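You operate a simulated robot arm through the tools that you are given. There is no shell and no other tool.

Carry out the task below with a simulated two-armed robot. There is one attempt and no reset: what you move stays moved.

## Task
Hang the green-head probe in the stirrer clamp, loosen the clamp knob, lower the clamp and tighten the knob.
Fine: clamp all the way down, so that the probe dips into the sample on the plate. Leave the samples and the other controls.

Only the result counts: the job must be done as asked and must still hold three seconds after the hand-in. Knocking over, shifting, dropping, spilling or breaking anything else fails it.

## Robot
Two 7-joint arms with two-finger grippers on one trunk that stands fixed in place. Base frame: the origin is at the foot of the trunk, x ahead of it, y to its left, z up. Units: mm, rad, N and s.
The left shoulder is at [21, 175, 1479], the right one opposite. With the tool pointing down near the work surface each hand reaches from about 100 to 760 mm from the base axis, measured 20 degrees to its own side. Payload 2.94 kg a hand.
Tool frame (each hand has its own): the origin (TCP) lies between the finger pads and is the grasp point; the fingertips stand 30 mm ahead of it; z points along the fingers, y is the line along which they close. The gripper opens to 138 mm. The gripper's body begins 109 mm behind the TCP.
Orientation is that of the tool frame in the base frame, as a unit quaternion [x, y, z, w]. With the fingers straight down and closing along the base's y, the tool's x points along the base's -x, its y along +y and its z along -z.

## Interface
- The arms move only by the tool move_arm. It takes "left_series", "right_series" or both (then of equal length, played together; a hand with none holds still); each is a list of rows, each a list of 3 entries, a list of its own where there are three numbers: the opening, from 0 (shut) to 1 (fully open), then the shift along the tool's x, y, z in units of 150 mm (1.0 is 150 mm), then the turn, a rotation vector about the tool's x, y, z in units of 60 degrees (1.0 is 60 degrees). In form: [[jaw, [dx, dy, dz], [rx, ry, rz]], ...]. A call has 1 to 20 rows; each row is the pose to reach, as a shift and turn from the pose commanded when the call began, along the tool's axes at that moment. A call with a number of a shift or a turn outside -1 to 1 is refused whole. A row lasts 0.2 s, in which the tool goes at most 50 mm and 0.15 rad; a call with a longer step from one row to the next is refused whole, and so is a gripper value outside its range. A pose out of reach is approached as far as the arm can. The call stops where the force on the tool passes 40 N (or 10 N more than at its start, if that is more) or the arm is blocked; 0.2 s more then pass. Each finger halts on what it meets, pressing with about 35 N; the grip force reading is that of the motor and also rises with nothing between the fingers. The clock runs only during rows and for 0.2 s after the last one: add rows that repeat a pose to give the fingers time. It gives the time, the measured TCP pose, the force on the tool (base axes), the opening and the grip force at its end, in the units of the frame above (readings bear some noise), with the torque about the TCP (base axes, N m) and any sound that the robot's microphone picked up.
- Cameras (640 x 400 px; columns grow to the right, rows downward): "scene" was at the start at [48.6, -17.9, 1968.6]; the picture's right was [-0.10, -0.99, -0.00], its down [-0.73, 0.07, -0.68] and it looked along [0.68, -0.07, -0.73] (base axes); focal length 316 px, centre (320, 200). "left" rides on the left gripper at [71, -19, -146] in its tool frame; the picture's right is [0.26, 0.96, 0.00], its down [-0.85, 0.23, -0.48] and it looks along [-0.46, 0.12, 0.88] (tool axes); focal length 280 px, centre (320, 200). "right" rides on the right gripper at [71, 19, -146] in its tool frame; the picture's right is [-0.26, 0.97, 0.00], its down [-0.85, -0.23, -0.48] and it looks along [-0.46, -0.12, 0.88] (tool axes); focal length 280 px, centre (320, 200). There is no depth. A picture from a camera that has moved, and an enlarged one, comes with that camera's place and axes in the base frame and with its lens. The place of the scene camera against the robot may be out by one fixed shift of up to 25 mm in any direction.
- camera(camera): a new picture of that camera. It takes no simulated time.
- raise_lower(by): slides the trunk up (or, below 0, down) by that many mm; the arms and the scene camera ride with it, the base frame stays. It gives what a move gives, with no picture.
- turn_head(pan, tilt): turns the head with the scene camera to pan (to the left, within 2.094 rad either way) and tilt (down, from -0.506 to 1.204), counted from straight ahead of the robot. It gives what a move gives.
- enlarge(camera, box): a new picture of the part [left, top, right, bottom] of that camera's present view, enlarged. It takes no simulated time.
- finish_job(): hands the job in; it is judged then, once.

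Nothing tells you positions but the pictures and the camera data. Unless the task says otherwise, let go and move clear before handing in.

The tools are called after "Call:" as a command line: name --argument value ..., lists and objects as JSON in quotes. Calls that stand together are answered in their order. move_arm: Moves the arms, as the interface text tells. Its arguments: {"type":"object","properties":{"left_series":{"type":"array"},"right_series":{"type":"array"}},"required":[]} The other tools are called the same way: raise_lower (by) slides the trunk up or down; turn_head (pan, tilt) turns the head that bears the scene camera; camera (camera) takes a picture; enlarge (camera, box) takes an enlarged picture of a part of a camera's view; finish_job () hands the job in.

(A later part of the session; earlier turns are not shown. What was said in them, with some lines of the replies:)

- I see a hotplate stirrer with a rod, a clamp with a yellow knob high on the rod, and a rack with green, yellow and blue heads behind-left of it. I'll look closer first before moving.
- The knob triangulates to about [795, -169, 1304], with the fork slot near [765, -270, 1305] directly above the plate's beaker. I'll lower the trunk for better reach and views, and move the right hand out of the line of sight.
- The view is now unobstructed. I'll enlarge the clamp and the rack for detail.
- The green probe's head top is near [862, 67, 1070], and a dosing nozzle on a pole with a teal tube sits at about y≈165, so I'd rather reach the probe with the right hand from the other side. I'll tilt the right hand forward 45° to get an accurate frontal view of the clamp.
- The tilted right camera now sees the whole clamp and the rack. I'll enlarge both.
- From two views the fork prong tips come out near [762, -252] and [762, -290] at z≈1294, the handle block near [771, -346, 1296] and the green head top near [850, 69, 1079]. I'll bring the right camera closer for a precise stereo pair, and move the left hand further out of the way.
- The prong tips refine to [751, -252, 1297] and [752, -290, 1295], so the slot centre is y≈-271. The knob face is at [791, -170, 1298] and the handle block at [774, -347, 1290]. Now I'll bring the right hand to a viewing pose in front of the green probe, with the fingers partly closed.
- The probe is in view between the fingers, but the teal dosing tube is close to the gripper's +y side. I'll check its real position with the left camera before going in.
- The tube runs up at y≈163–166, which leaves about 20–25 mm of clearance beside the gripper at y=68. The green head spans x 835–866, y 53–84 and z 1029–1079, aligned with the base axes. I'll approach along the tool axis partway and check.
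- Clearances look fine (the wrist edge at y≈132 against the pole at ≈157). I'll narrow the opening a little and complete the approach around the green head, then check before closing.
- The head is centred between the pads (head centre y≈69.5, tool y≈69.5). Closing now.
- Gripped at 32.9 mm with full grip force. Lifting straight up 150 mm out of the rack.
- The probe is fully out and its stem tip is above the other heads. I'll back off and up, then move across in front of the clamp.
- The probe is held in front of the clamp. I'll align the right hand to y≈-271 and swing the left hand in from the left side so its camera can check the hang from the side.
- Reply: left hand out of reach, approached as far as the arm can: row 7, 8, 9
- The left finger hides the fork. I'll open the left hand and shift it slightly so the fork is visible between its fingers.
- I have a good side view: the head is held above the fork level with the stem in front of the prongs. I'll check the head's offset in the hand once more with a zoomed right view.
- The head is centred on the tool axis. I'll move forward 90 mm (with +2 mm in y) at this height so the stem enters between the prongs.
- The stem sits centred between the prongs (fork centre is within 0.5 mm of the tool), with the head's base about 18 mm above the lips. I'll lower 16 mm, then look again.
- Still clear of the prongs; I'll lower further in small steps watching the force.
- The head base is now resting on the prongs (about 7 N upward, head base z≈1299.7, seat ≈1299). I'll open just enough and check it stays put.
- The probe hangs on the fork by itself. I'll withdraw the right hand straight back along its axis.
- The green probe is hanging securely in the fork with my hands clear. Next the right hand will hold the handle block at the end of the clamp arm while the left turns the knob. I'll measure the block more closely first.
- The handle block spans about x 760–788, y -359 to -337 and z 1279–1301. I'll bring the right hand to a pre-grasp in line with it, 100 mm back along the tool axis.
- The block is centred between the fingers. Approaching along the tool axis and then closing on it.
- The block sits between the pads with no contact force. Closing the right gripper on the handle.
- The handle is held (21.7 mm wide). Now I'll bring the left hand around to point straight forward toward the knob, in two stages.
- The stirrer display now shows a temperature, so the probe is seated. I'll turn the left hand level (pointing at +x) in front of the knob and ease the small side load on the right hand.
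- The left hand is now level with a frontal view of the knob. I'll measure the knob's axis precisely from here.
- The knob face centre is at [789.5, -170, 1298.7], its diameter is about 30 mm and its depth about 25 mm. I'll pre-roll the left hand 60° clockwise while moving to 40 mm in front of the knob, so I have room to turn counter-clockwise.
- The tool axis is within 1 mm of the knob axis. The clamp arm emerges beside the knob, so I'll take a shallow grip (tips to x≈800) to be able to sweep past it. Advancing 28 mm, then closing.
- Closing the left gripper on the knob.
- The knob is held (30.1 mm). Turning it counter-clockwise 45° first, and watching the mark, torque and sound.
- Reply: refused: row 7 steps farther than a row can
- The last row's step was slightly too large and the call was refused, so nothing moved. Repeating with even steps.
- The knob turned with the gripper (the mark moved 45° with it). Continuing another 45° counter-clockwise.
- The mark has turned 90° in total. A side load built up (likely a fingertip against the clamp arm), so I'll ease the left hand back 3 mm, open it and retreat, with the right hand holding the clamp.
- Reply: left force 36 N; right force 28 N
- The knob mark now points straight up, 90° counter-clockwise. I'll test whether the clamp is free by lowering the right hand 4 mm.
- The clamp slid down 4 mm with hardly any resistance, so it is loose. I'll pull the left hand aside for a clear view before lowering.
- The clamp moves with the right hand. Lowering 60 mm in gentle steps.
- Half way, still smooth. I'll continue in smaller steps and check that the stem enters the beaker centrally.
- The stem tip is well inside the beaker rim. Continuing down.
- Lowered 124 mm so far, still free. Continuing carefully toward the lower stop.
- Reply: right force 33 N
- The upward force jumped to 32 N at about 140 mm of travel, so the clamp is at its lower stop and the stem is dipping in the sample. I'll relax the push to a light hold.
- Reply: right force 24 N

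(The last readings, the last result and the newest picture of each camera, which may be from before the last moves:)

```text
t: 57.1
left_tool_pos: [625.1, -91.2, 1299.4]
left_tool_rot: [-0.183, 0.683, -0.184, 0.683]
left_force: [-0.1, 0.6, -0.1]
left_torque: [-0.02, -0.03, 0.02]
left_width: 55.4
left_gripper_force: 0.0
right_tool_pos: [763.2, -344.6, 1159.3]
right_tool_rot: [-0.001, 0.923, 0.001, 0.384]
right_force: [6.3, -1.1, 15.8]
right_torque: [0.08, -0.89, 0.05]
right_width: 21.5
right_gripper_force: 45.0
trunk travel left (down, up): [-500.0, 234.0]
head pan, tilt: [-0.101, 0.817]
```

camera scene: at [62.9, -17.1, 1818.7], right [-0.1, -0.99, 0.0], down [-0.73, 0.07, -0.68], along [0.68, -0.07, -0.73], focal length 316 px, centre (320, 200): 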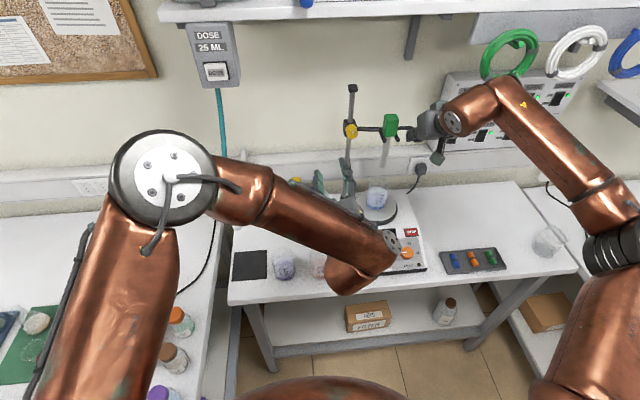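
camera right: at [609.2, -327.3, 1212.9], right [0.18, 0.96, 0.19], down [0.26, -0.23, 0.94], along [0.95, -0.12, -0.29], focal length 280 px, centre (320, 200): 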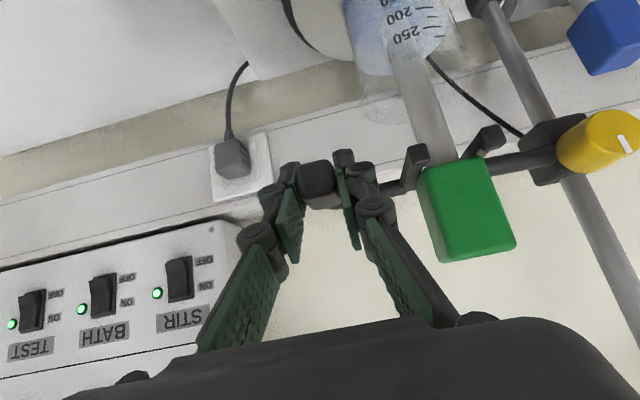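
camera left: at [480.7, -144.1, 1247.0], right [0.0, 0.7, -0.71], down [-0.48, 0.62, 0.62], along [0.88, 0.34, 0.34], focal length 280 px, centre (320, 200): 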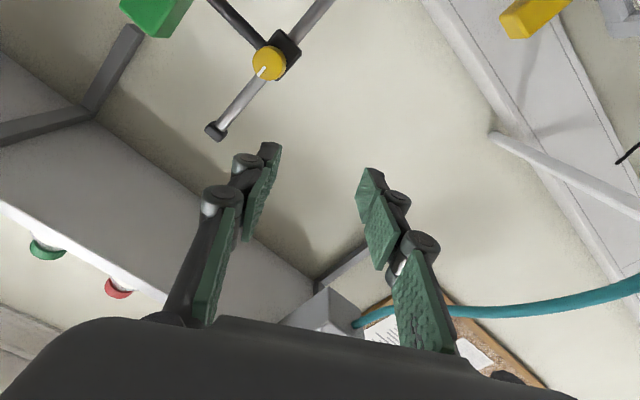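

The clamp is held down with about 16 N against its stop. Now I'll bring the left hand down in front of the knob at its new height (~1159).

Call:
move_arm --left_series '[[0.4, [0.2, 0.012, 0.044], [0, 0, 0]], [0.4, [0.4, 0.024, 0.088], [0, 0, 0]], [0.4, [0.595, 0.036, 0.133], [0, 0, 0]], [0.4, [0.595, 0.036, 0.133], [0, 0, 0]]]'

Call:
move_arm --left_series '[[0.4, [0.16, -0.007, 0.122], [0, 0, 0]], [0.4, [0.32, -0.014, 0.245], [0, 0, 0]], [0.4, [0.481, -0.02, 0.367], [0, 0, 0]], [0.4, [0.481, -0.02, 0.367], [0, 0, 0]]]'

Call:
camera --camera "left"

Call:
enlarge --camera "left" --box '[270, 100, 370, 200]'

Call:
camera --camera "scene"

Call:
camera --camera "right"

```text
t: 58.1
left_tool_pos: [644.6, -129.6, 1219.5]
left_tool_rot: [-0.181, 0.683, -0.183, 0.683]
left_force: [-0.2, 0.5, 0.6]
left_torque: [0.03, -0.04, 0.0]
left_width: 55.2
left_gripper_force: 0.1
right_tool_pos: [762.3, -345.6, 1159.1]
right_tool_rot: [0.0, 0.924, 0.0, 0.383]
right_force: [5.6, 1.3, 15.4]
right_torque: [0.11, -0.24, 0.07]
right_width: 21.8
right_gripper_force: 45.4
trunk travel left (down, up): [-500.0, 234.0]
head pan, tilt: [-0.101, 0.817]
```

```text
t: 59.1
left_tool_pos: [699.1, -169.2, 1160.0]
left_tool_rot: [-0.183, 0.683, -0.183, 0.683]
left_force: [0.2, -0.7, 0.3]
left_torque: [0.0, -0.04, 0.0]
left_width: 55.5
left_gripper_force: 0.1
right_tool_pos: [762.7, -344.1, 1159.8]
right_tool_rot: [0.0, 0.924, 0.0, 0.382]
right_force: [2.7, 1.7, 14.8]
right_torque: [0.11, -0.38, 0.07]
right_width: 21.4
right_gripper_force: 45.0
trunk travel left (down, up): [-500.0, 234.0]
head pan, tilt: [-0.101, 0.817]
```

```text
taken
camera left: at [555.0, -222.3, 1106.3], right [0.0, 0.7, -0.71], down [-0.48, 0.62, 0.62], along [0.88, 0.34, 0.34], focal length 280 px, centre (320, 200)
```

left: 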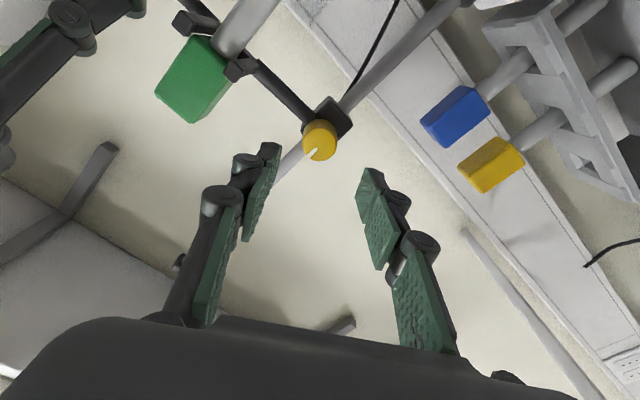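

```text
4.00 times, centred on (320, 150) of left
camera zoom: at [555.0, -222.3, 1106.3], right [0.0, 0.7, -0.71], down [-0.48, 0.62, 0.62], along [0.88, 0.34, 0.34], focal length 1122 px, centre (320, 400)
```

zoom: 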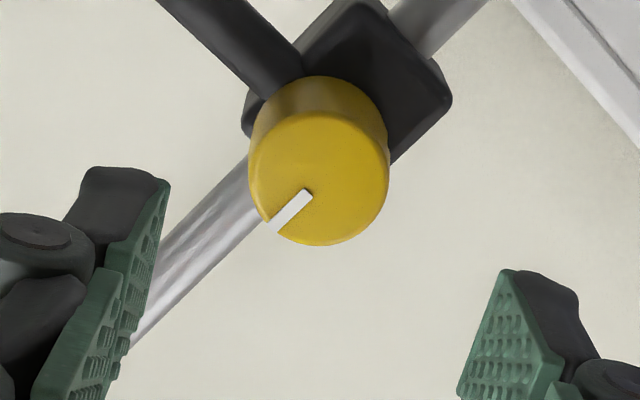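

```text
taken
camera scene: at [61.4, -16.3, 1818.9], right [-0.1, -0.99, 0.0], down [-0.73, 0.07, -0.68], along [0.68, -0.07, -0.73], focal length 316 px, centre (320, 200)
```

scene: 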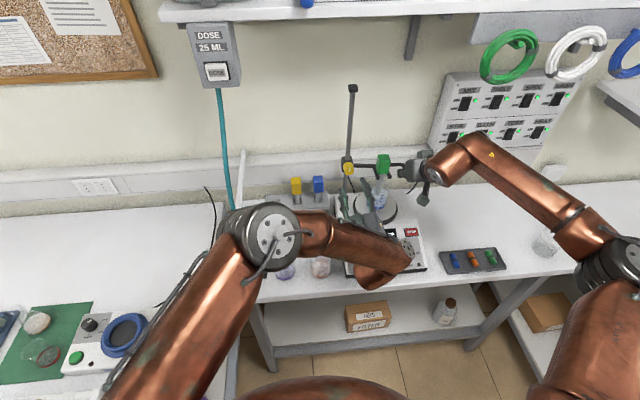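

```text
taken
camera right: at [609.5, -327.1, 1213.6], right [0.18, 0.97, 0.19], down [0.26, -0.23, 0.94], along [0.95, -0.12, -0.3], focal length 280 px, centre (320, 200)
```

right: 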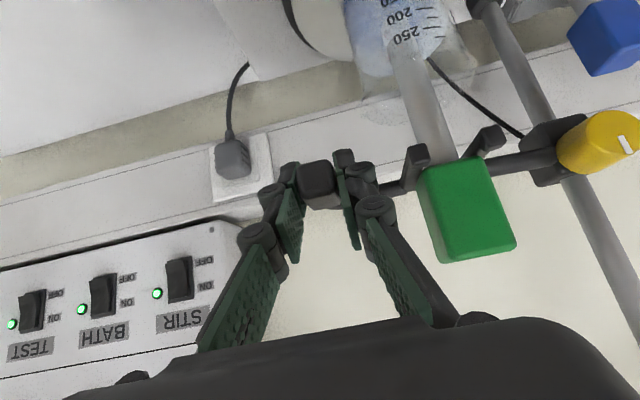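

The tool axis is aligned with the knob to within 0.5 mm. Approaching to a shallow grip (tips ≈797).

Call:
move_arm --left_series '[[0.4, [0, 0.003, 0.12], [0, 0, 0]], [0.4, [0, 0.003, 0.24], [0, 0, 0]], [0.4, [0, 0.003, 0.36], [0, 0, 0]], [0.4, [0, 0.003, 0.447], [0, 0, 0]], [0.4, [0, 0.003, 0.447], [0, 0, 0]]]'

Call:
enlarge --camera "left" --box '[240, 100, 400, 220]'

Call:
camera --camera "right"

```text
t: 60.4
left_tool_pos: [767.2, -169.8, 1159.3]
left_tool_rot: [-0.184, 0.683, -0.183, 0.683]
left_force: [-0.1, -0.7, 0.9]
left_torque: [0.02, 0.0, -0.03]
left_width: 55.2
left_gripper_force: 0.0
right_tool_pos: [762.6, -344.2, 1160.5]
right_tool_rot: [0.001, 0.924, -0.001, 0.383]
right_force: [3.4, 4.0, 12.6]
right_torque: [0.04, -0.37, 0.1]
right_width: 21.4
right_gripper_force: 45.6
trunk travel left (down, up): [-500.0, 234.0]
head pan, tilt: [-0.101, 0.817]
```

```text
3.33 times, centred on (320, 160) of left
camera zoom: at [622.5, -221.3, 1106.4], right [0.0, 0.7, -0.71], down [-0.48, 0.62, 0.62], along [0.88, 0.34, 0.34], focal length 935 px, centre (320, 333)
```

zoom: 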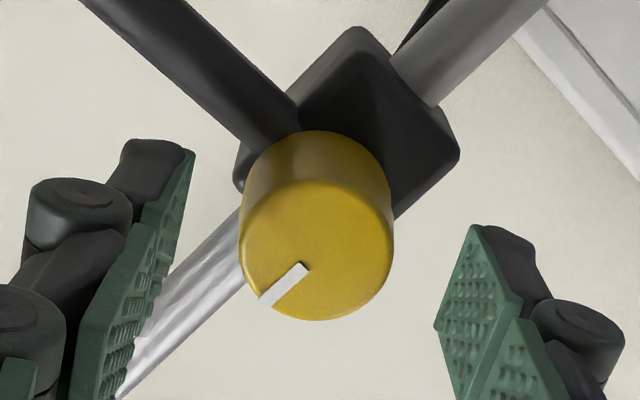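

```text
taken
camera right: at [609.5, -327.1, 1213.6], right [0.18, 0.97, 0.19], down [0.26, -0.23, 0.94], along [0.95, -0.12, -0.3], focal length 280 px, centre (320, 200)
```

right: 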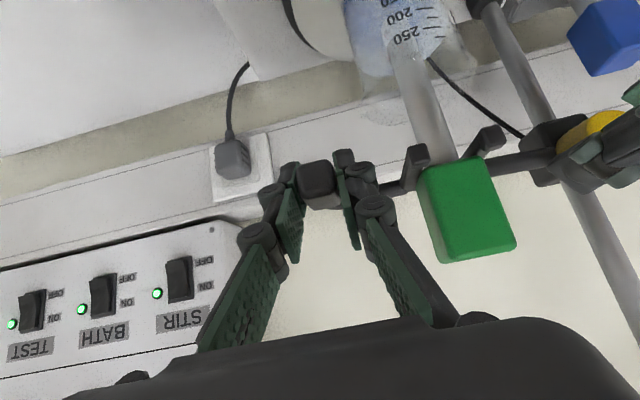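

Closing on the knob.

Call:
move_arm --left_series '[[0.32, [0, 0, 0], [0, 0, 0]], [0.25, [0, 0, 0], [0, 0, 0]], [0.15, [0, 0, 0], [0, 0, 0]], [0, [0, 0, 0], [0, 0, 0]], [0, [0, 0, 0], [0, 0, 0]], [0, [0, 0, 0], [0, 0, 0]]]'

Call:
enlarge --camera "left" --box '[240, 100, 400, 220]'

```text
t: 61.8
left_tool_pos: [766.3, -169.5, 1159.3]
left_tool_rot: [-0.182, 0.683, -0.184, 0.683]
left_force: [3.3, -7.6, 3.6]
left_torque: [-0.03, -0.01, -0.37]
left_width: 30.0
left_gripper_force: 45.0
right_tool_pos: [762.9, -345.2, 1159.3]
right_tool_rot: [0.0, 0.924, 0.001, 0.383]
right_force: [2.4, 7.6, 10.9]
right_torque: [0.08, -0.18, 0.1]
right_width: 21.4
right_gripper_force: 44.4
trunk travel left (down, up): [-500.0, 234.0]
head pan, tilt: [-0.101, 0.817]
```

```text
3.33 times, centred on (320, 160) of left
camera zoom: at [622.3, -222.1, 1106.8], right [0.0, 0.7, -0.71], down [-0.48, 0.62, 0.62], along [0.88, 0.34, 0.34], focal length 935 px, centre (320, 333)
```

zoom: 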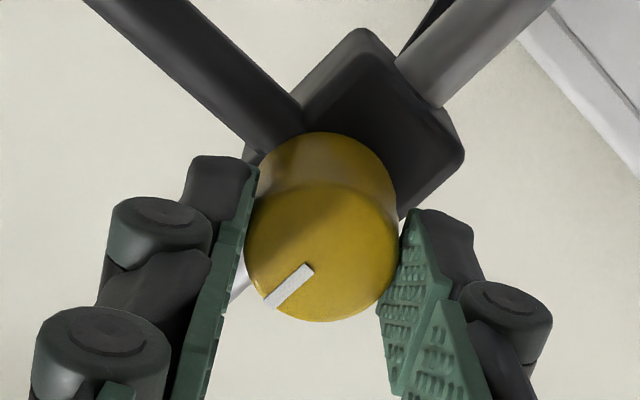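

The knob is gripped at 30.0 mm. Turning clockwise 45° first.

Call:
move_arm --left_series '[[0, [0, 0, 0], [0, 0, 0.1]], [0, [0, 0, 0], [0, 0, 0.2]], [0, [0, 0, 0], [0, 0, 0.3]], [0, [0, 0, 0], [0, 0, 0.4]], [0, [0, 0, 0], [0, 0, 0.5]], [0, [0, 0, 0], [0, 0, 0.6]], [0, [0, 0, 0], [0, 0, 0.7]], [0, [0, 0, 0], [0, 0, 0.75]], [0, [0, 0, 0], [0, 0, 0.75]]]'

Call:
enlarge --camera "left" --box '[240, 100, 400, 220]'

Call:
camera --camera "right"

```text
t: 63.8
left_tool_pos: [768.3, -170.5, 1159.5]
left_tool_rot: [0.093, 0.7, 0.093, 0.702]
left_force: [-3.6, -13.9, 13.9]
left_torque: [-0.01, -0.47, -0.37]
left_width: 29.8
left_gripper_force: 44.6
right_tool_pos: [762.4, -345.2, 1158.9]
right_tool_rot: [0.0, 0.924, 0.001, 0.383]
right_force: [9.8, 13.3, 6.4]
right_torque: [0.21, -0.14, 0.3]
right_width: 21.3
right_gripper_force: 45.3
trunk travel left (down, up): [-500.0, 234.0]
head pan, tilt: [-0.101, 0.817]
```

```text
3.33 times, centred on (320, 160) of left
camera zoom: at [622.5, -171.0, 1085.0], right [0.0, 1.0, 0.0], down [-0.48, 0.0, 0.88], along [0.88, 0.0, 0.48], focal length 935 px, centre (320, 333)
```

zoom: 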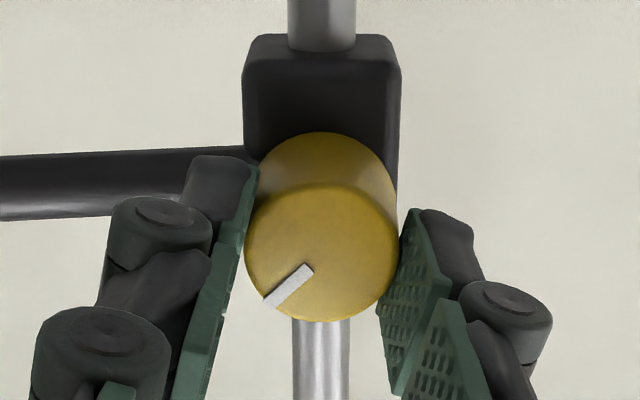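

```text
taken
camera right: at [609.4, -327.4, 1213.4], right [0.18, 0.97, 0.19], down [0.26, -0.23, 0.94], along [0.95, -0.12, -0.3], focal length 280 px, centre (320, 200)
```

right: 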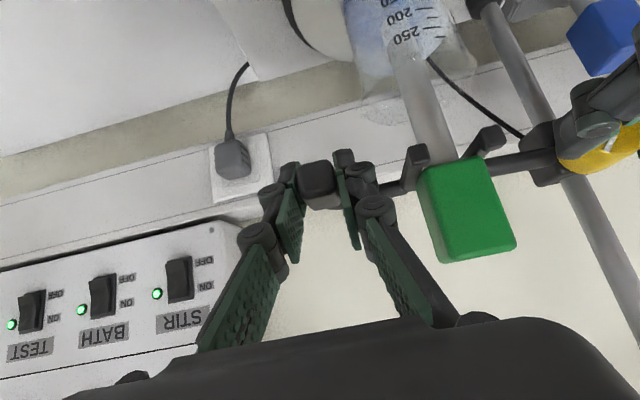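

The knob follows. Continuing the remaining 45° clockwise.

Call:
move_arm --left_series '[[0, [0, 0, 0], [0, 0, 0.1]], [0, [0, 0, 0], [0, 0, 0.2]], [0, [0, 0, 0], [0, 0, 0.3]], [0, [0, 0, 0], [0, 0, 0.4]], [0, [0, 0, 0], [0, 0, 0.5]], [0, [0, 0, 0], [0, 0, 0.6]], [0, [0, 0, 0], [0, 0, 0.7]], [0, [0, 0, 0], [0, 0, 0.75]], [0, [0, 0, 0], [0, 0, 0.75]]]'

Call:
enlarge --camera "left" --box '[240, 100, 400, 220]'

Call:
enlarge --camera "right" --box '[480, 60, 640, 220]'

```text
t: 65.8
left_tool_pos: [766.3, -171.8, 1158.5]
left_tool_rot: [0.354, 0.611, 0.354, 0.613]
left_force: [3.7, -21.5, 8.5]
left_torque: [-0.58, -0.28, -0.73]
left_width: 29.9
left_gripper_force: 44.3
right_tool_pos: [761.8, -344.4, 1159.0]
right_tool_rot: [0.0, 0.923, 0.001, 0.384]
right_force: [1.4, 18.1, 6.0]
right_torque: [0.22, -0.43, 0.38]
right_width: 21.5
right_gripper_force: 45.2
trunk travel left (down, up): [-500.0, 234.0]
head pan, tilt: [-0.101, 0.817]
```

```text
3.33 times, centred on (320, 160) of left
camera zoom: at [622.4, -119.4, 1106.0], right [0.0, 0.71, 0.71], down [-0.48, -0.62, 0.62], along [0.88, -0.34, 0.34], focal length 935 px, centre (320, 333)
```

zoom: 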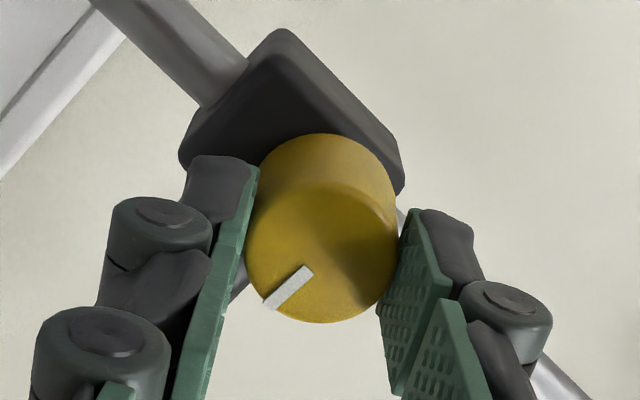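

```text
2.50 times, centred on (560, 140) of right
camera zoom: at [609.4, -327.5, 1213.5], right [0.18, 0.96, 0.19], down [0.26, -0.23, 0.94], along [0.95, -0.12, -0.3], focal length 701 px, centre (-280, 350)
```

zoom: 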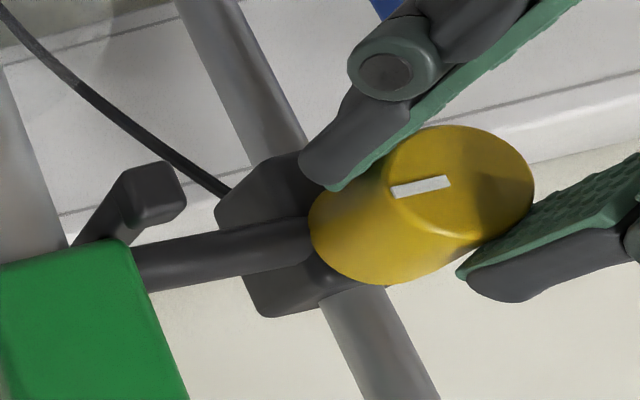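

The mark is back to its original tight position and a reaction torque of -0.58 N·m has built up. I'll press it a little further to be sure it is tight.

Call:
move_arm --left_series '[[0, [0, 0, 0], [0, 0, 0.06]], [0, [0, 0, 0], [0, 0, 0.12]], [0, [0, 0, 0], [0, 0, 0.12]], [0, [0, 0, 0], [0, 0, 0.12]]]'

Call:
enlarge --camera "left" --box '[240, 100, 400, 220]'

Call:
enlarge --camera "right" --box '[480, 60, 640, 220]'

```text
t: 66.8
left_tool_pos: [765.8, -168.6, 1158.1]
left_tool_rot: [0.391, 0.589, 0.392, 0.589]
left_force: [1.5, -12.7, 3.7]
left_torque: [-0.31, -0.11, -0.25]
left_width: 30.1
left_gripper_force: 45.1
right_tool_pos: [762.3, -344.0, 1158.4]
right_tool_rot: [0.0, 0.924, 0.0, 0.383]
right_force: [0.1, 16.3, 6.2]
right_torque: [0.28, -0.3, 0.41]
right_width: 21.3
right_gripper_force: 44.5
trunk travel left (down, up): [-500.0, 234.0]
head pan, tilt: [-0.101, 0.817]
```

```text
3.33 times, centred on (320, 160) of left
camera zoom: at [622.2, -112.0, 1112.2], right [0.0, 0.62, 0.79], down [-0.48, -0.69, 0.54], along [0.88, -0.37, 0.29], focal length 935 px, centre (320, 333)
```

zoom: 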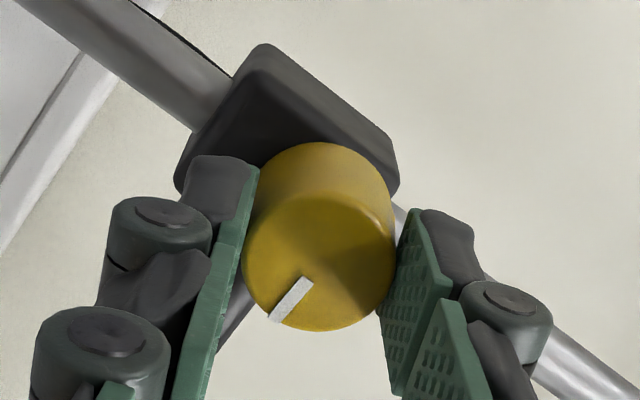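

```text
2.50 times, centred on (560, 140) of right
camera zoom: at [609.5, -327.2, 1213.5], right [0.18, 0.97, 0.19], down [0.26, -0.23, 0.94], along [0.95, -0.12, -0.3], focal length 701 px, centre (-280, 350)
```

zoom: 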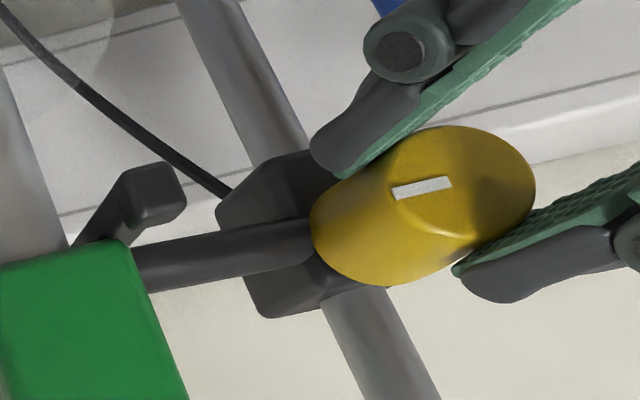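

The fingers slipped slightly while the knob stayed put, so it is at its tight stop. Releasing the knob and backing the left hand away.

Call:
move_arm --left_series '[[0.28, [0, 0, 0], [0, 0, 0]], [0.36, [0, 0, 0], [0, 0, 0]], [0.4, [0, 0, 0], [0, 0, 0]], [0.4, [0, 0, 0], [0, 0, 0]], [0.4, [0, 0, -0.15], [0, 0, 0]], [0.4, [0, 0, -0.35], [0, 0, 0]], [0.4, [0, 0, -0.6], [0, 0, 0]], [0.4, [0, 0, -0.6], [0, 0, 0]]]'

Call:
camera --camera "left"

Call:
camera --camera "right"

```text
t: 68.5
left_tool_pos: [675.6, -167.5, 1160.2]
left_tool_rot: [0.391, 0.589, 0.391, 0.589]
left_force: [0.3, 0.0, -0.5]
left_torque: [0.04, -0.02, 0.02]
left_width: 55.2
left_gripper_force: 0.0
right_tool_pos: [762.4, -344.6, 1159.8]
right_tool_rot: [0.0, 0.924, -0.001, 0.382]
right_force: [-0.8, 8.2, 5.7]
right_torque: [0.03, 0.0, 0.13]
right_width: 21.5
right_gripper_force: 44.9
trunk travel left (down, up): [-500.0, 234.0]
head pan, tilt: [-0.101, 0.817]
```

```text
taken
camera left: at [532.1, -111.4, 1112.5], right [0.0, 0.62, 0.79], down [-0.48, -0.69, 0.54], along [0.88, -0.37, 0.29], focal length 280 px, centre (320, 200)
```

left: 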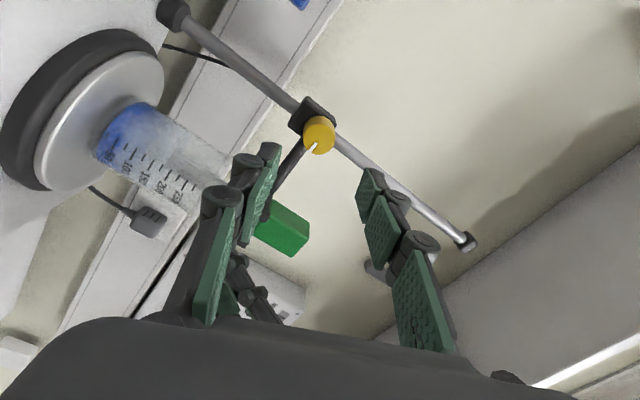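

```text
taken
camera right: at [609.5, -327.0, 1213.5], right [0.19, 0.97, 0.18], down [0.26, -0.23, 0.94], along [0.95, -0.13, -0.3], focal length 280 px, centre (320, 200)
```

right: 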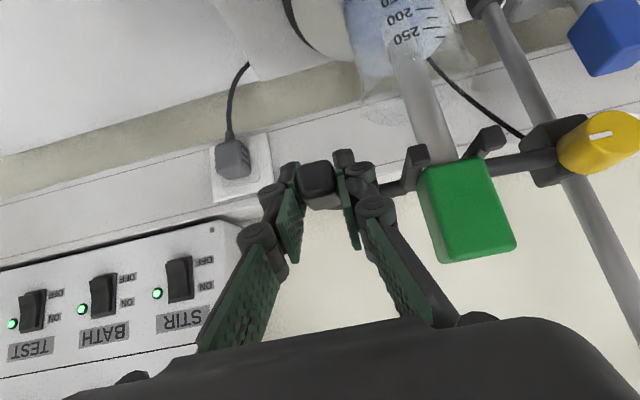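

The knob mark is in its original tight position. I'll verify with a gentle 2 mm upward tug on the handle before letting go.

Call:
move_arm --right_series '[[0, [-0.0047, 0, -0.0047], [0, 0, 0]], [0, [-0.0094, 0, -0.0094], [0, 0, 0]], [0, [-0.0094, 0, -0.0094], [0, 0, 0]]]'

Call:
enlarge --camera "left" --box '[80, 20, 360, 230]'

```text
t: 69.3
left_tool_pos: [678.3, -169.1, 1158.3]
left_tool_rot: [0.391, 0.588, 0.393, 0.589]
left_force: [0.6, -0.3, 0.0]
left_torque: [0.0, -0.02, 0.05]
left_width: 55.3
left_gripper_force: 0.1
right_tool_pos: [763.2, -344.8, 1160.8]
right_tool_rot: [0.0, 0.925, -0.001, 0.381]
right_force: [-3.3, 7.8, -3.2]
right_torque: [0.05, -0.57, 0.16]
right_width: 21.4
right_gripper_force: 44.5
trunk travel left (down, up): [-500.0, 234.0]
head pan, tilt: [-0.101, 0.817]
```

```text
1.90 times, centred on (220, 125) of left
camera zoom: at [532.9, -111.8, 1112.1], right [0.0, 0.62, 0.79], down [-0.48, -0.69, 0.54], along [0.88, -0.37, 0.29], focal length 534 px, centre (510, 343)
```

zoom: 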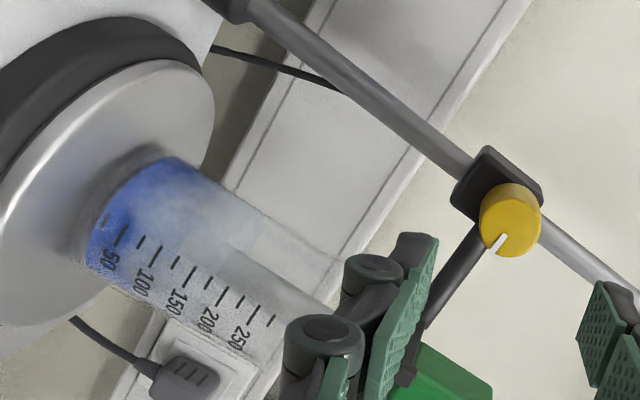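

Call:
move_arm --right_series '[[0, [-0.0047, 0, -0.0047], [0, 0, 0]], [0, [-0.0094, 0, -0.0094], [0, 0, 0]], [0, [-0.0094, 0, -0.0094], [0, 0, 0]]]'

Call:
enlarge --camera "left" --box '[80, 20, 360, 230]'

```text
t: 70.2
left_tool_pos: [677.7, -169.1, 1157.8]
left_tool_rot: [0.392, 0.589, 0.392, 0.588]
left_force: [0.9, 0.5, 0.4]
left_torque: [0.03, -0.01, -0.01]
left_width: 55.0
left_gripper_force: 0.1
right_tool_pos: [762.1, -344.3, 1159.0]
right_tool_rot: [0.0, 0.925, 0.0, 0.38]
right_force: [-7.4, 10.5, -14.0]
right_torque: [0.09, 0.01, 0.31]
right_width: 21.6
right_gripper_force: 44.4
trunk travel left (down, up): [-500.0, 234.0]
head pan, tilt: [-0.101, 0.817]
```

```text
1.90 times, centred on (220, 125) of left
camera zoom: at [533.5, -112.0, 1111.7], right [0.0, 0.62, 0.79], down [-0.48, -0.69, 0.54], along [0.88, -0.37, 0.29], focal length 534 px, centre (510, 343)
```

zoom: 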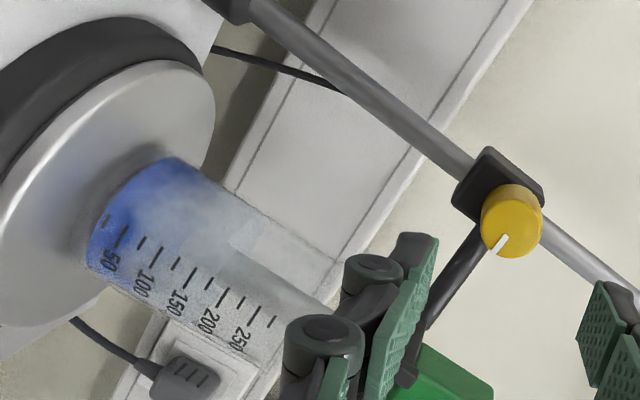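

The tug met 14 N with no movement, so the clamp is locked. I'll unload the right hand, then open it modestly and withdraw along its axis.

Call:
move_arm --right_series '[[0, [0.008, 0.003, 0.0047], [0, 0, 0]], [0, [0.017, 0.0067, 0.0094], [0, 0, 0]], [0, [0.017, 0.0067, 0.0094], [0, 0, 0]], [0, [0.017, 0.0067, 0.0094], [0, 0, 0]]]'

Call:
move_arm --right_series '[[0.22, [0, 0, 0], [0, 0, 0]], [0.28, [0, 0, 0], [0, 0, 0]], [0.3, [0, 0, 0], [0, 0, 0]], [0.3, [0, 0, 0], [0, 0, 0]]]'

Call:
camera --camera "right"

```text
t: 71.2
left_tool_pos: [678.0, -170.2, 1158.9]
left_tool_rot: [0.391, 0.588, 0.392, 0.589]
left_force: [0.4, -0.3, 0.5]
left_torque: [0.01, -0.03, -0.03]
left_width: 55.2
left_gripper_force: 0.1
right_tool_pos: [762.7, -345.3, 1159.3]
right_tool_rot: [0.0, 0.924, 0.001, 0.383]
right_force: [-5.1, 6.5, -7.8]
right_torque: [0.08, 0.73, 0.1]
right_width: 21.4
right_gripper_force: 45.2
trunk travel left (down, up): [-500.0, 234.0]
head pan, tilt: [-0.101, 0.817]
```

```text
t: 72.2
left_tool_pos: [677.9, -170.0, 1157.0]
left_tool_rot: [0.392, 0.589, 0.391, 0.589]
left_force: [-0.2, 0.1, -0.2]
left_torque: [-0.02, -0.01, 0.0]
left_width: 55.4
left_gripper_force: 0.1
right_tool_pos: [763.5, -344.5, 1159.5]
right_tool_rot: [0.0, 0.924, 0.001, 0.382]
right_force: [-0.1, -0.1, -0.4]
right_torque: [-0.01, -0.01, -0.03]
right_width: 41.4
right_gripper_force: 0.1
trunk travel left (down, up): [-500.0, 234.0]
head pan, tilt: [-0.101, 0.817]
```

```text
taken
camera right: at [609.5, -327.2, 1213.7], right [0.19, 0.96, 0.19], down [0.26, -0.23, 0.94], along [0.95, -0.12, -0.3], focal length 280 px, centre (320, 200)
```

right: 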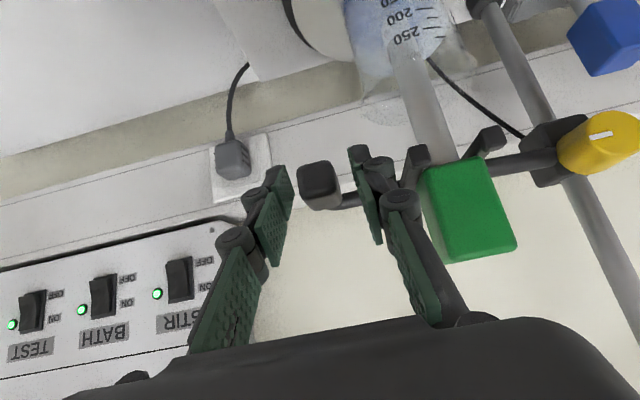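

Released and the clamp stays. Withdrawing the right hand back and up.

Call:
move_arm --right_series '[[0.3, [0, 0, -0.1], [0, 0, 0]], [0.3, [0, 0, -0.25], [0, 0, 0]], [0.3, [0, 0, -0.45], [0, 0, 0]], [0.3, [0, 0, -0.7], [0, 0, 0]], [0.3, [0, -0.05, -0.95], [0, 0, 0]], [0.3, [0, -0.05, -0.95], [0, 0, 0]]]'

Call:
camera --camera "right"

Call:
enlarge --camera "right" --box '[240, 0, 480, 180]'

Call:
camera --camera "scene"

```text
t: 73.5
left_tool_pos: [679.1, -170.6, 1157.3]
left_tool_rot: [0.392, 0.589, 0.391, 0.589]
left_force: [0.2, -0.2, 0.5]
left_torque: [-0.03, -0.01, -0.04]
left_width: 55.0
left_gripper_force: 0.0
right_tool_pos: [661.9, -352.0, 1259.0]
right_tool_rot: [-0.001, 0.924, 0.001, 0.382]
right_force: [1.1, -0.1, -0.5]
right_torque: [-0.01, 0.01, -0.01]
right_width: 41.6
right_gripper_force: 0.1
trunk travel left (down, up): [-500.0, 234.0]
head pan, tilt: [-0.101, 0.817]
```

```text
taken
camera right: at [508.9, -334.8, 1313.9], right [0.19, 0.96, 0.19], down [0.27, -0.23, 0.94], along [0.95, -0.12, -0.3], focal length 280 px, centre (320, 200)
```

right: 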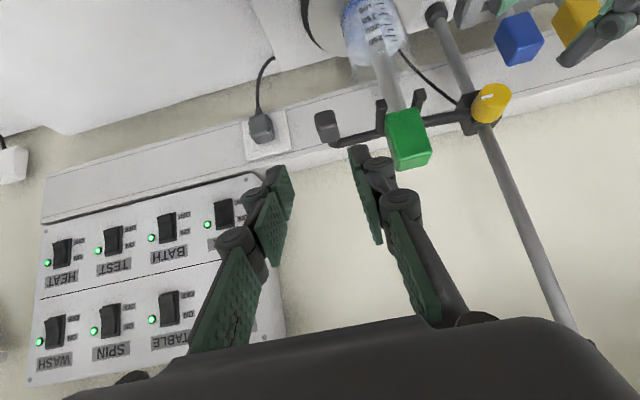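

```text
2.22 times, centred on (360, 90) of right
camera zoom: at [508.9, -334.8, 1313.9], right [0.19, 0.96, 0.19], down [0.27, -0.23, 0.94], along [0.95, -0.12, -0.3], focal length 623 px, centre (231, 444)
```

zoom: 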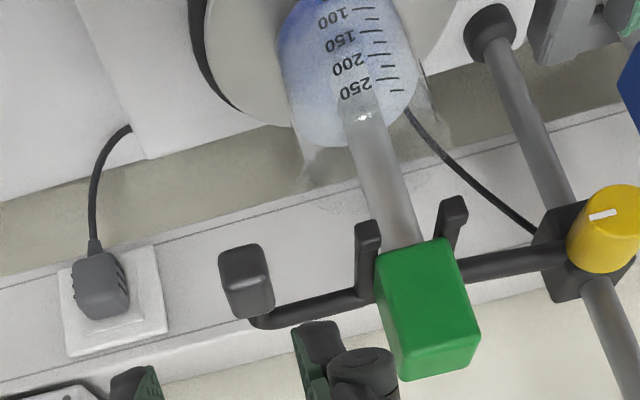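

```text
taken
camera scene: at [64.2, -17.7, 1818.7], right [-0.1, -0.99, 0.0], down [-0.73, 0.07, -0.68], along [0.68, -0.07, -0.73], focal length 316 px, centre (320, 200)
```

scene: 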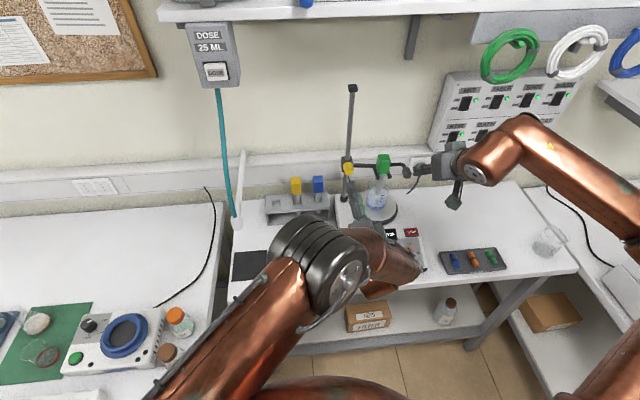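

The head sits on the fork, the stem is in the sample and the mark is at tight. Now retracting the left hand up and back to the left, clear of everything.

Call:
move_arm --left_series '[[0.4, [-0.014, 0.139, -0.133], [0, 0, 0]], [0.4, [-0.028, 0.277, -0.267], [0, 0, 0]], [0.4, [-0.042, 0.416, -0.4], [0, 0, 0]], [0.4, [-0.056, 0.554, -0.533], [0, 0, 0]], [0.4, [-0.07, 0.693, -0.667], [0, 0, 0]], [0.4, [-0.07, 0.693, -0.667], [0, 0, 0]]]' --right_series '[[0.3, [0, -0.05, -0.1], [0, 0, 0]], [0.3, [0, -0.1, -0.2], [0, 0, 0]], [0.3, [0, -0.15, -0.3], [0, 0, 0]], [0.3, [0, -0.2, -0.4], [0, 0, 0]], [0.3, [0, -0.25, -0.5], [0, 0, 0]], [0.3, [0, -0.25, -0.5], [0, 0, 0]]]'

Call:
move_arm --left_series '[[0.4, [0.117, 0.135, -0.067], [0, 0, 0]], [0.4, [0.234, 0.27, -0.133], [0, 0, 0]], [0.4, [0.352, 0.406, -0.2], [0, 0, 0]], [0.4, [0.469, 0.541, -0.267], [0, 0, 0]], [0.4, [0.586, 0.676, -0.333], [0, 0, 0]], [0.4, [0.586, 0.676, -0.333], [0, 0, 0]]]'

Call:
camera --camera "scene"

Call:
camera --camera "right"

```text
t: 75.0
left_tool_pos: [578.9, -139.4, 1258.5]
left_tool_rot: [0.392, 0.589, 0.391, 0.589]
left_force: [1.3, 0.8, -0.3]
left_torque: [-0.01, 0.0, -0.03]
left_width: 55.1
left_gripper_force: 0.1
right_tool_pos: [609.7, -390.9, 1312.9]
right_tool_rot: [0.001, 0.925, -0.001, 0.381]
right_force: [0.1, 0.0, -0.3]
right_torque: [-0.01, 0.03, -0.01]
right_width: 41.4
right_gripper_force: 0.0
trunk travel left (down, up): [-500.0, 234.0]
head pan, tilt: [-0.101, 0.817]
```

```text
t: 76.3
left_tool_pos: [526.7, -20.9, 1317.3]
left_tool_rot: [0.39, 0.589, 0.392, 0.589]
left_force: [-0.6, -0.6, 0.5]
left_torque: [0.02, 0.0, -0.03]
left_width: 55.2
left_gripper_force: 0.0
right_tool_pos: [608.2, -392.0, 1313.8]
right_tool_rot: [0.001, 0.924, 0.0, 0.382]
right_force: [0.7, 0.4, -0.6]
right_torque: [0.01, 0.0, 0.0]
right_width: 41.4
right_gripper_force: 0.1
trunk travel left (down, up): [-500.0, 234.0]
head pan, tilt: [-0.101, 0.817]
```

```text
taken
camera scene: at [62.8, -18.4, 1818.7], right [-0.1, -0.99, 0.0], down [-0.73, 0.07, -0.68], along [0.68, -0.07, -0.73], focal length 316 px, centre (320, 200)
```

scene: 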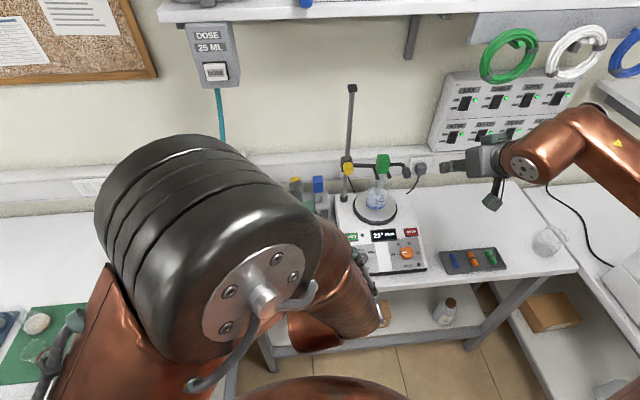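

```text
taken
camera right: at [455.2, -373.1, 1367.2], right [0.19, 0.96, 0.19], down [0.26, -0.23, 0.94], along [0.95, -0.12, -0.3], focal length 280 px, centre (320, 200)
```

right: 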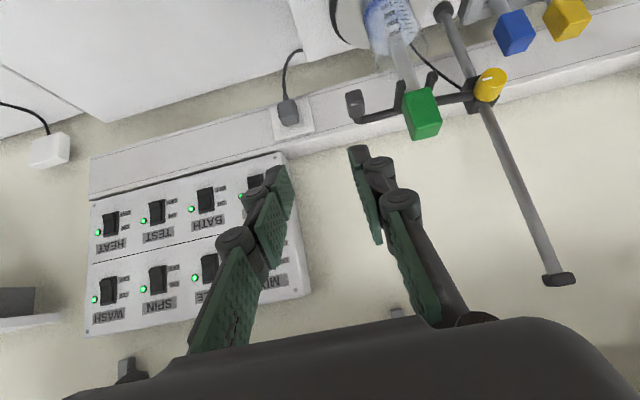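

Both hands are clear of the clamp. I'll roll the left hand back and move it further out to see the whole bench.

Call:
move_arm --left_series '[[0.4, [0.08, 0.07, 0], [0, 0, -0.125]], [0.4, [0.16, 0.14, 0], [0, 0, -0.25]], [0.4, [0.24, 0.21, 0], [0, 0, -0.375]], [0.4, [0.32, 0.28, 0], [0, 0, -0.5]], [0.4, [0.4, 0.345, 0], [0, 0, -0.625]], [0.4, [0.48, 0.415, 0], [0, 0, -0.75]], [0.4, [0.56, 0.485, 0], [0, 0, -0.875]], [0.4, [0.637, 0.553, 0], [0, 0, -1.0]], [0.4, [0.637, 0.553, 0], [0, 0, -1.0]]]'

Call:
camera --camera "scene"

Call:
camera --camera "left"

```text
t: 78.3
left_tool_pos: [528.3, 100.2, 1356.9]
left_tool_rot: [0.045, 0.706, 0.045, 0.706]
left_force: [0.4, 0.3, 0.5]
left_torque: [-0.02, 0.01, 0.01]
left_width: 54.9
left_gripper_force: 0.0
right_tool_pos: [607.7, -390.8, 1314.4]
right_tool_rot: [0.0, 0.924, 0.001, 0.383]
right_force: [0.5, 0.0, -0.4]
right_torque: [0.04, -0.02, -0.01]
right_width: 41.1
right_gripper_force: 0.1
trunk travel left (down, up): [-500.0, 234.0]
head pan, tilt: [-0.101, 0.817]
```

```text
taken
camera scene: at [62.2, -18.5, 1818.8], right [-0.1, -0.99, 0.0], down [-0.73, 0.07, -0.68], along [0.68, -0.07, -0.73], focal length 316 px, centre (320, 200)
```

scene: 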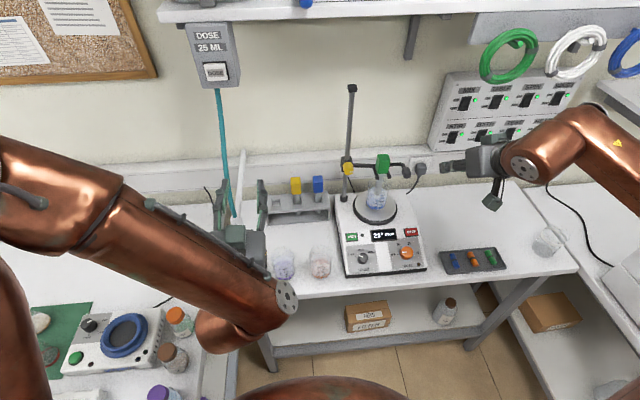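

```text
taken
camera left: at [382.7, 89.1, 1283.3], right [0.0, 0.99, -0.14], down [-0.48, 0.12, 0.87], along [0.88, 0.07, 0.47], focal length 280 px, centre (320, 200)
```

left: 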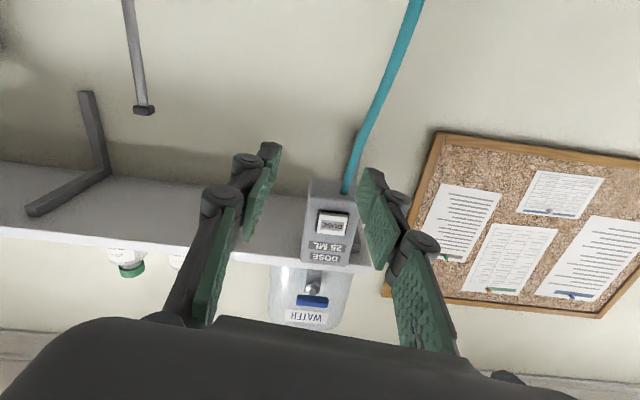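

Everything else on the bench looks undisturbed. I'll zoom in for a final check of the clamp, the probe and the surrounding items.

Call:
enlarge --camera "scene" --box '[330, 140, 440, 280]'

Call:
enlarge --camera "scene" --box '[225, 140, 345, 290]'

Call:
enlarge --camera "right" --box '[330, 0, 530, 150]'

```text
2.86 times, centred on (385, 210) of scene
camera zoom: at [62.2, -18.5, 1818.8], right [-0.1, -0.99, 0.0], down [-0.73, 0.07, -0.68], along [0.68, -0.07, -0.73], focal length 904 px, centre (134, 171)
```

zoom: 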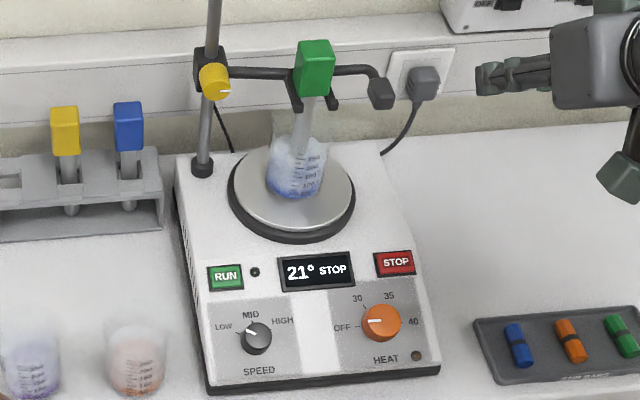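

```text
2.67 times, centred on (285, 215) of scene
camera zoom: at [62.2, -18.5, 1818.8], right [-0.1, -0.99, 0.0], down [-0.73, 0.07, -0.68], along [0.68, -0.07, -0.73], focal length 844 px, centre (413, 160)
```

zoom: 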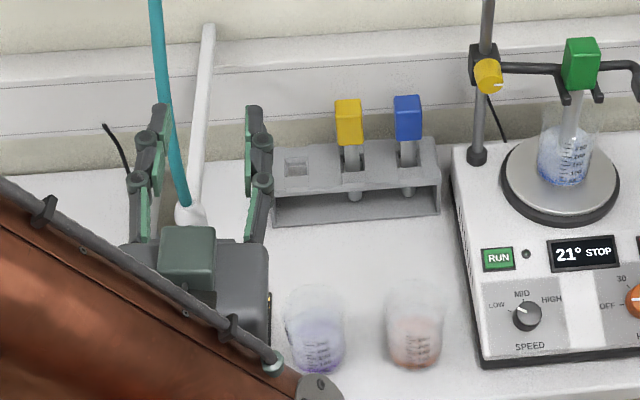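

```text
2.67 times, centred on (430, 75) of right
camera zoom: at [454.8, -373.2, 1367.4], right [0.19, 0.96, 0.19], down [0.26, -0.23, 0.94], along [0.95, -0.12, -0.3], focal length 748 px, centre (27, 533)
```

zoom: 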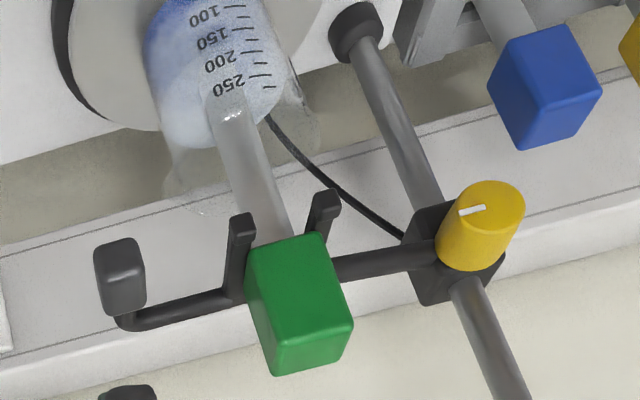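

The green probe hangs in the clamp, the clamp is fully down with the stem in the sample, the knob is back at its tight mark, and the samples and other controls look untouched. Both hands are clear, so I'm handing in the job.

Call:
finish_job

```text
The job is handed in.
```

The job is handed in. The green-head probe hangs in the stirrer clamp, the clamp is at its lower stop, and the knob is tight again. No result came back after the hand-in.

- **Probe:** it rests on the fork with its stem dipping into the sample. The stirrer display, blank before the probe went in, now reads 21°.
- **Clamp:** it came down about 140 mm until it met a hard stop, and I held it there while tightening.
- **Knob:** I turned it 90° counter-clockwise to loosen and 90° clockwise to tighten. It then would not turn further, and an upward tug of about 14 N on the clamp did not move it.
- **Everything else:** the samples, the other probes, the dosing tube and the stirrer controls look unchanged in the last pictures. Both hands were clear of the clamp and bench items.
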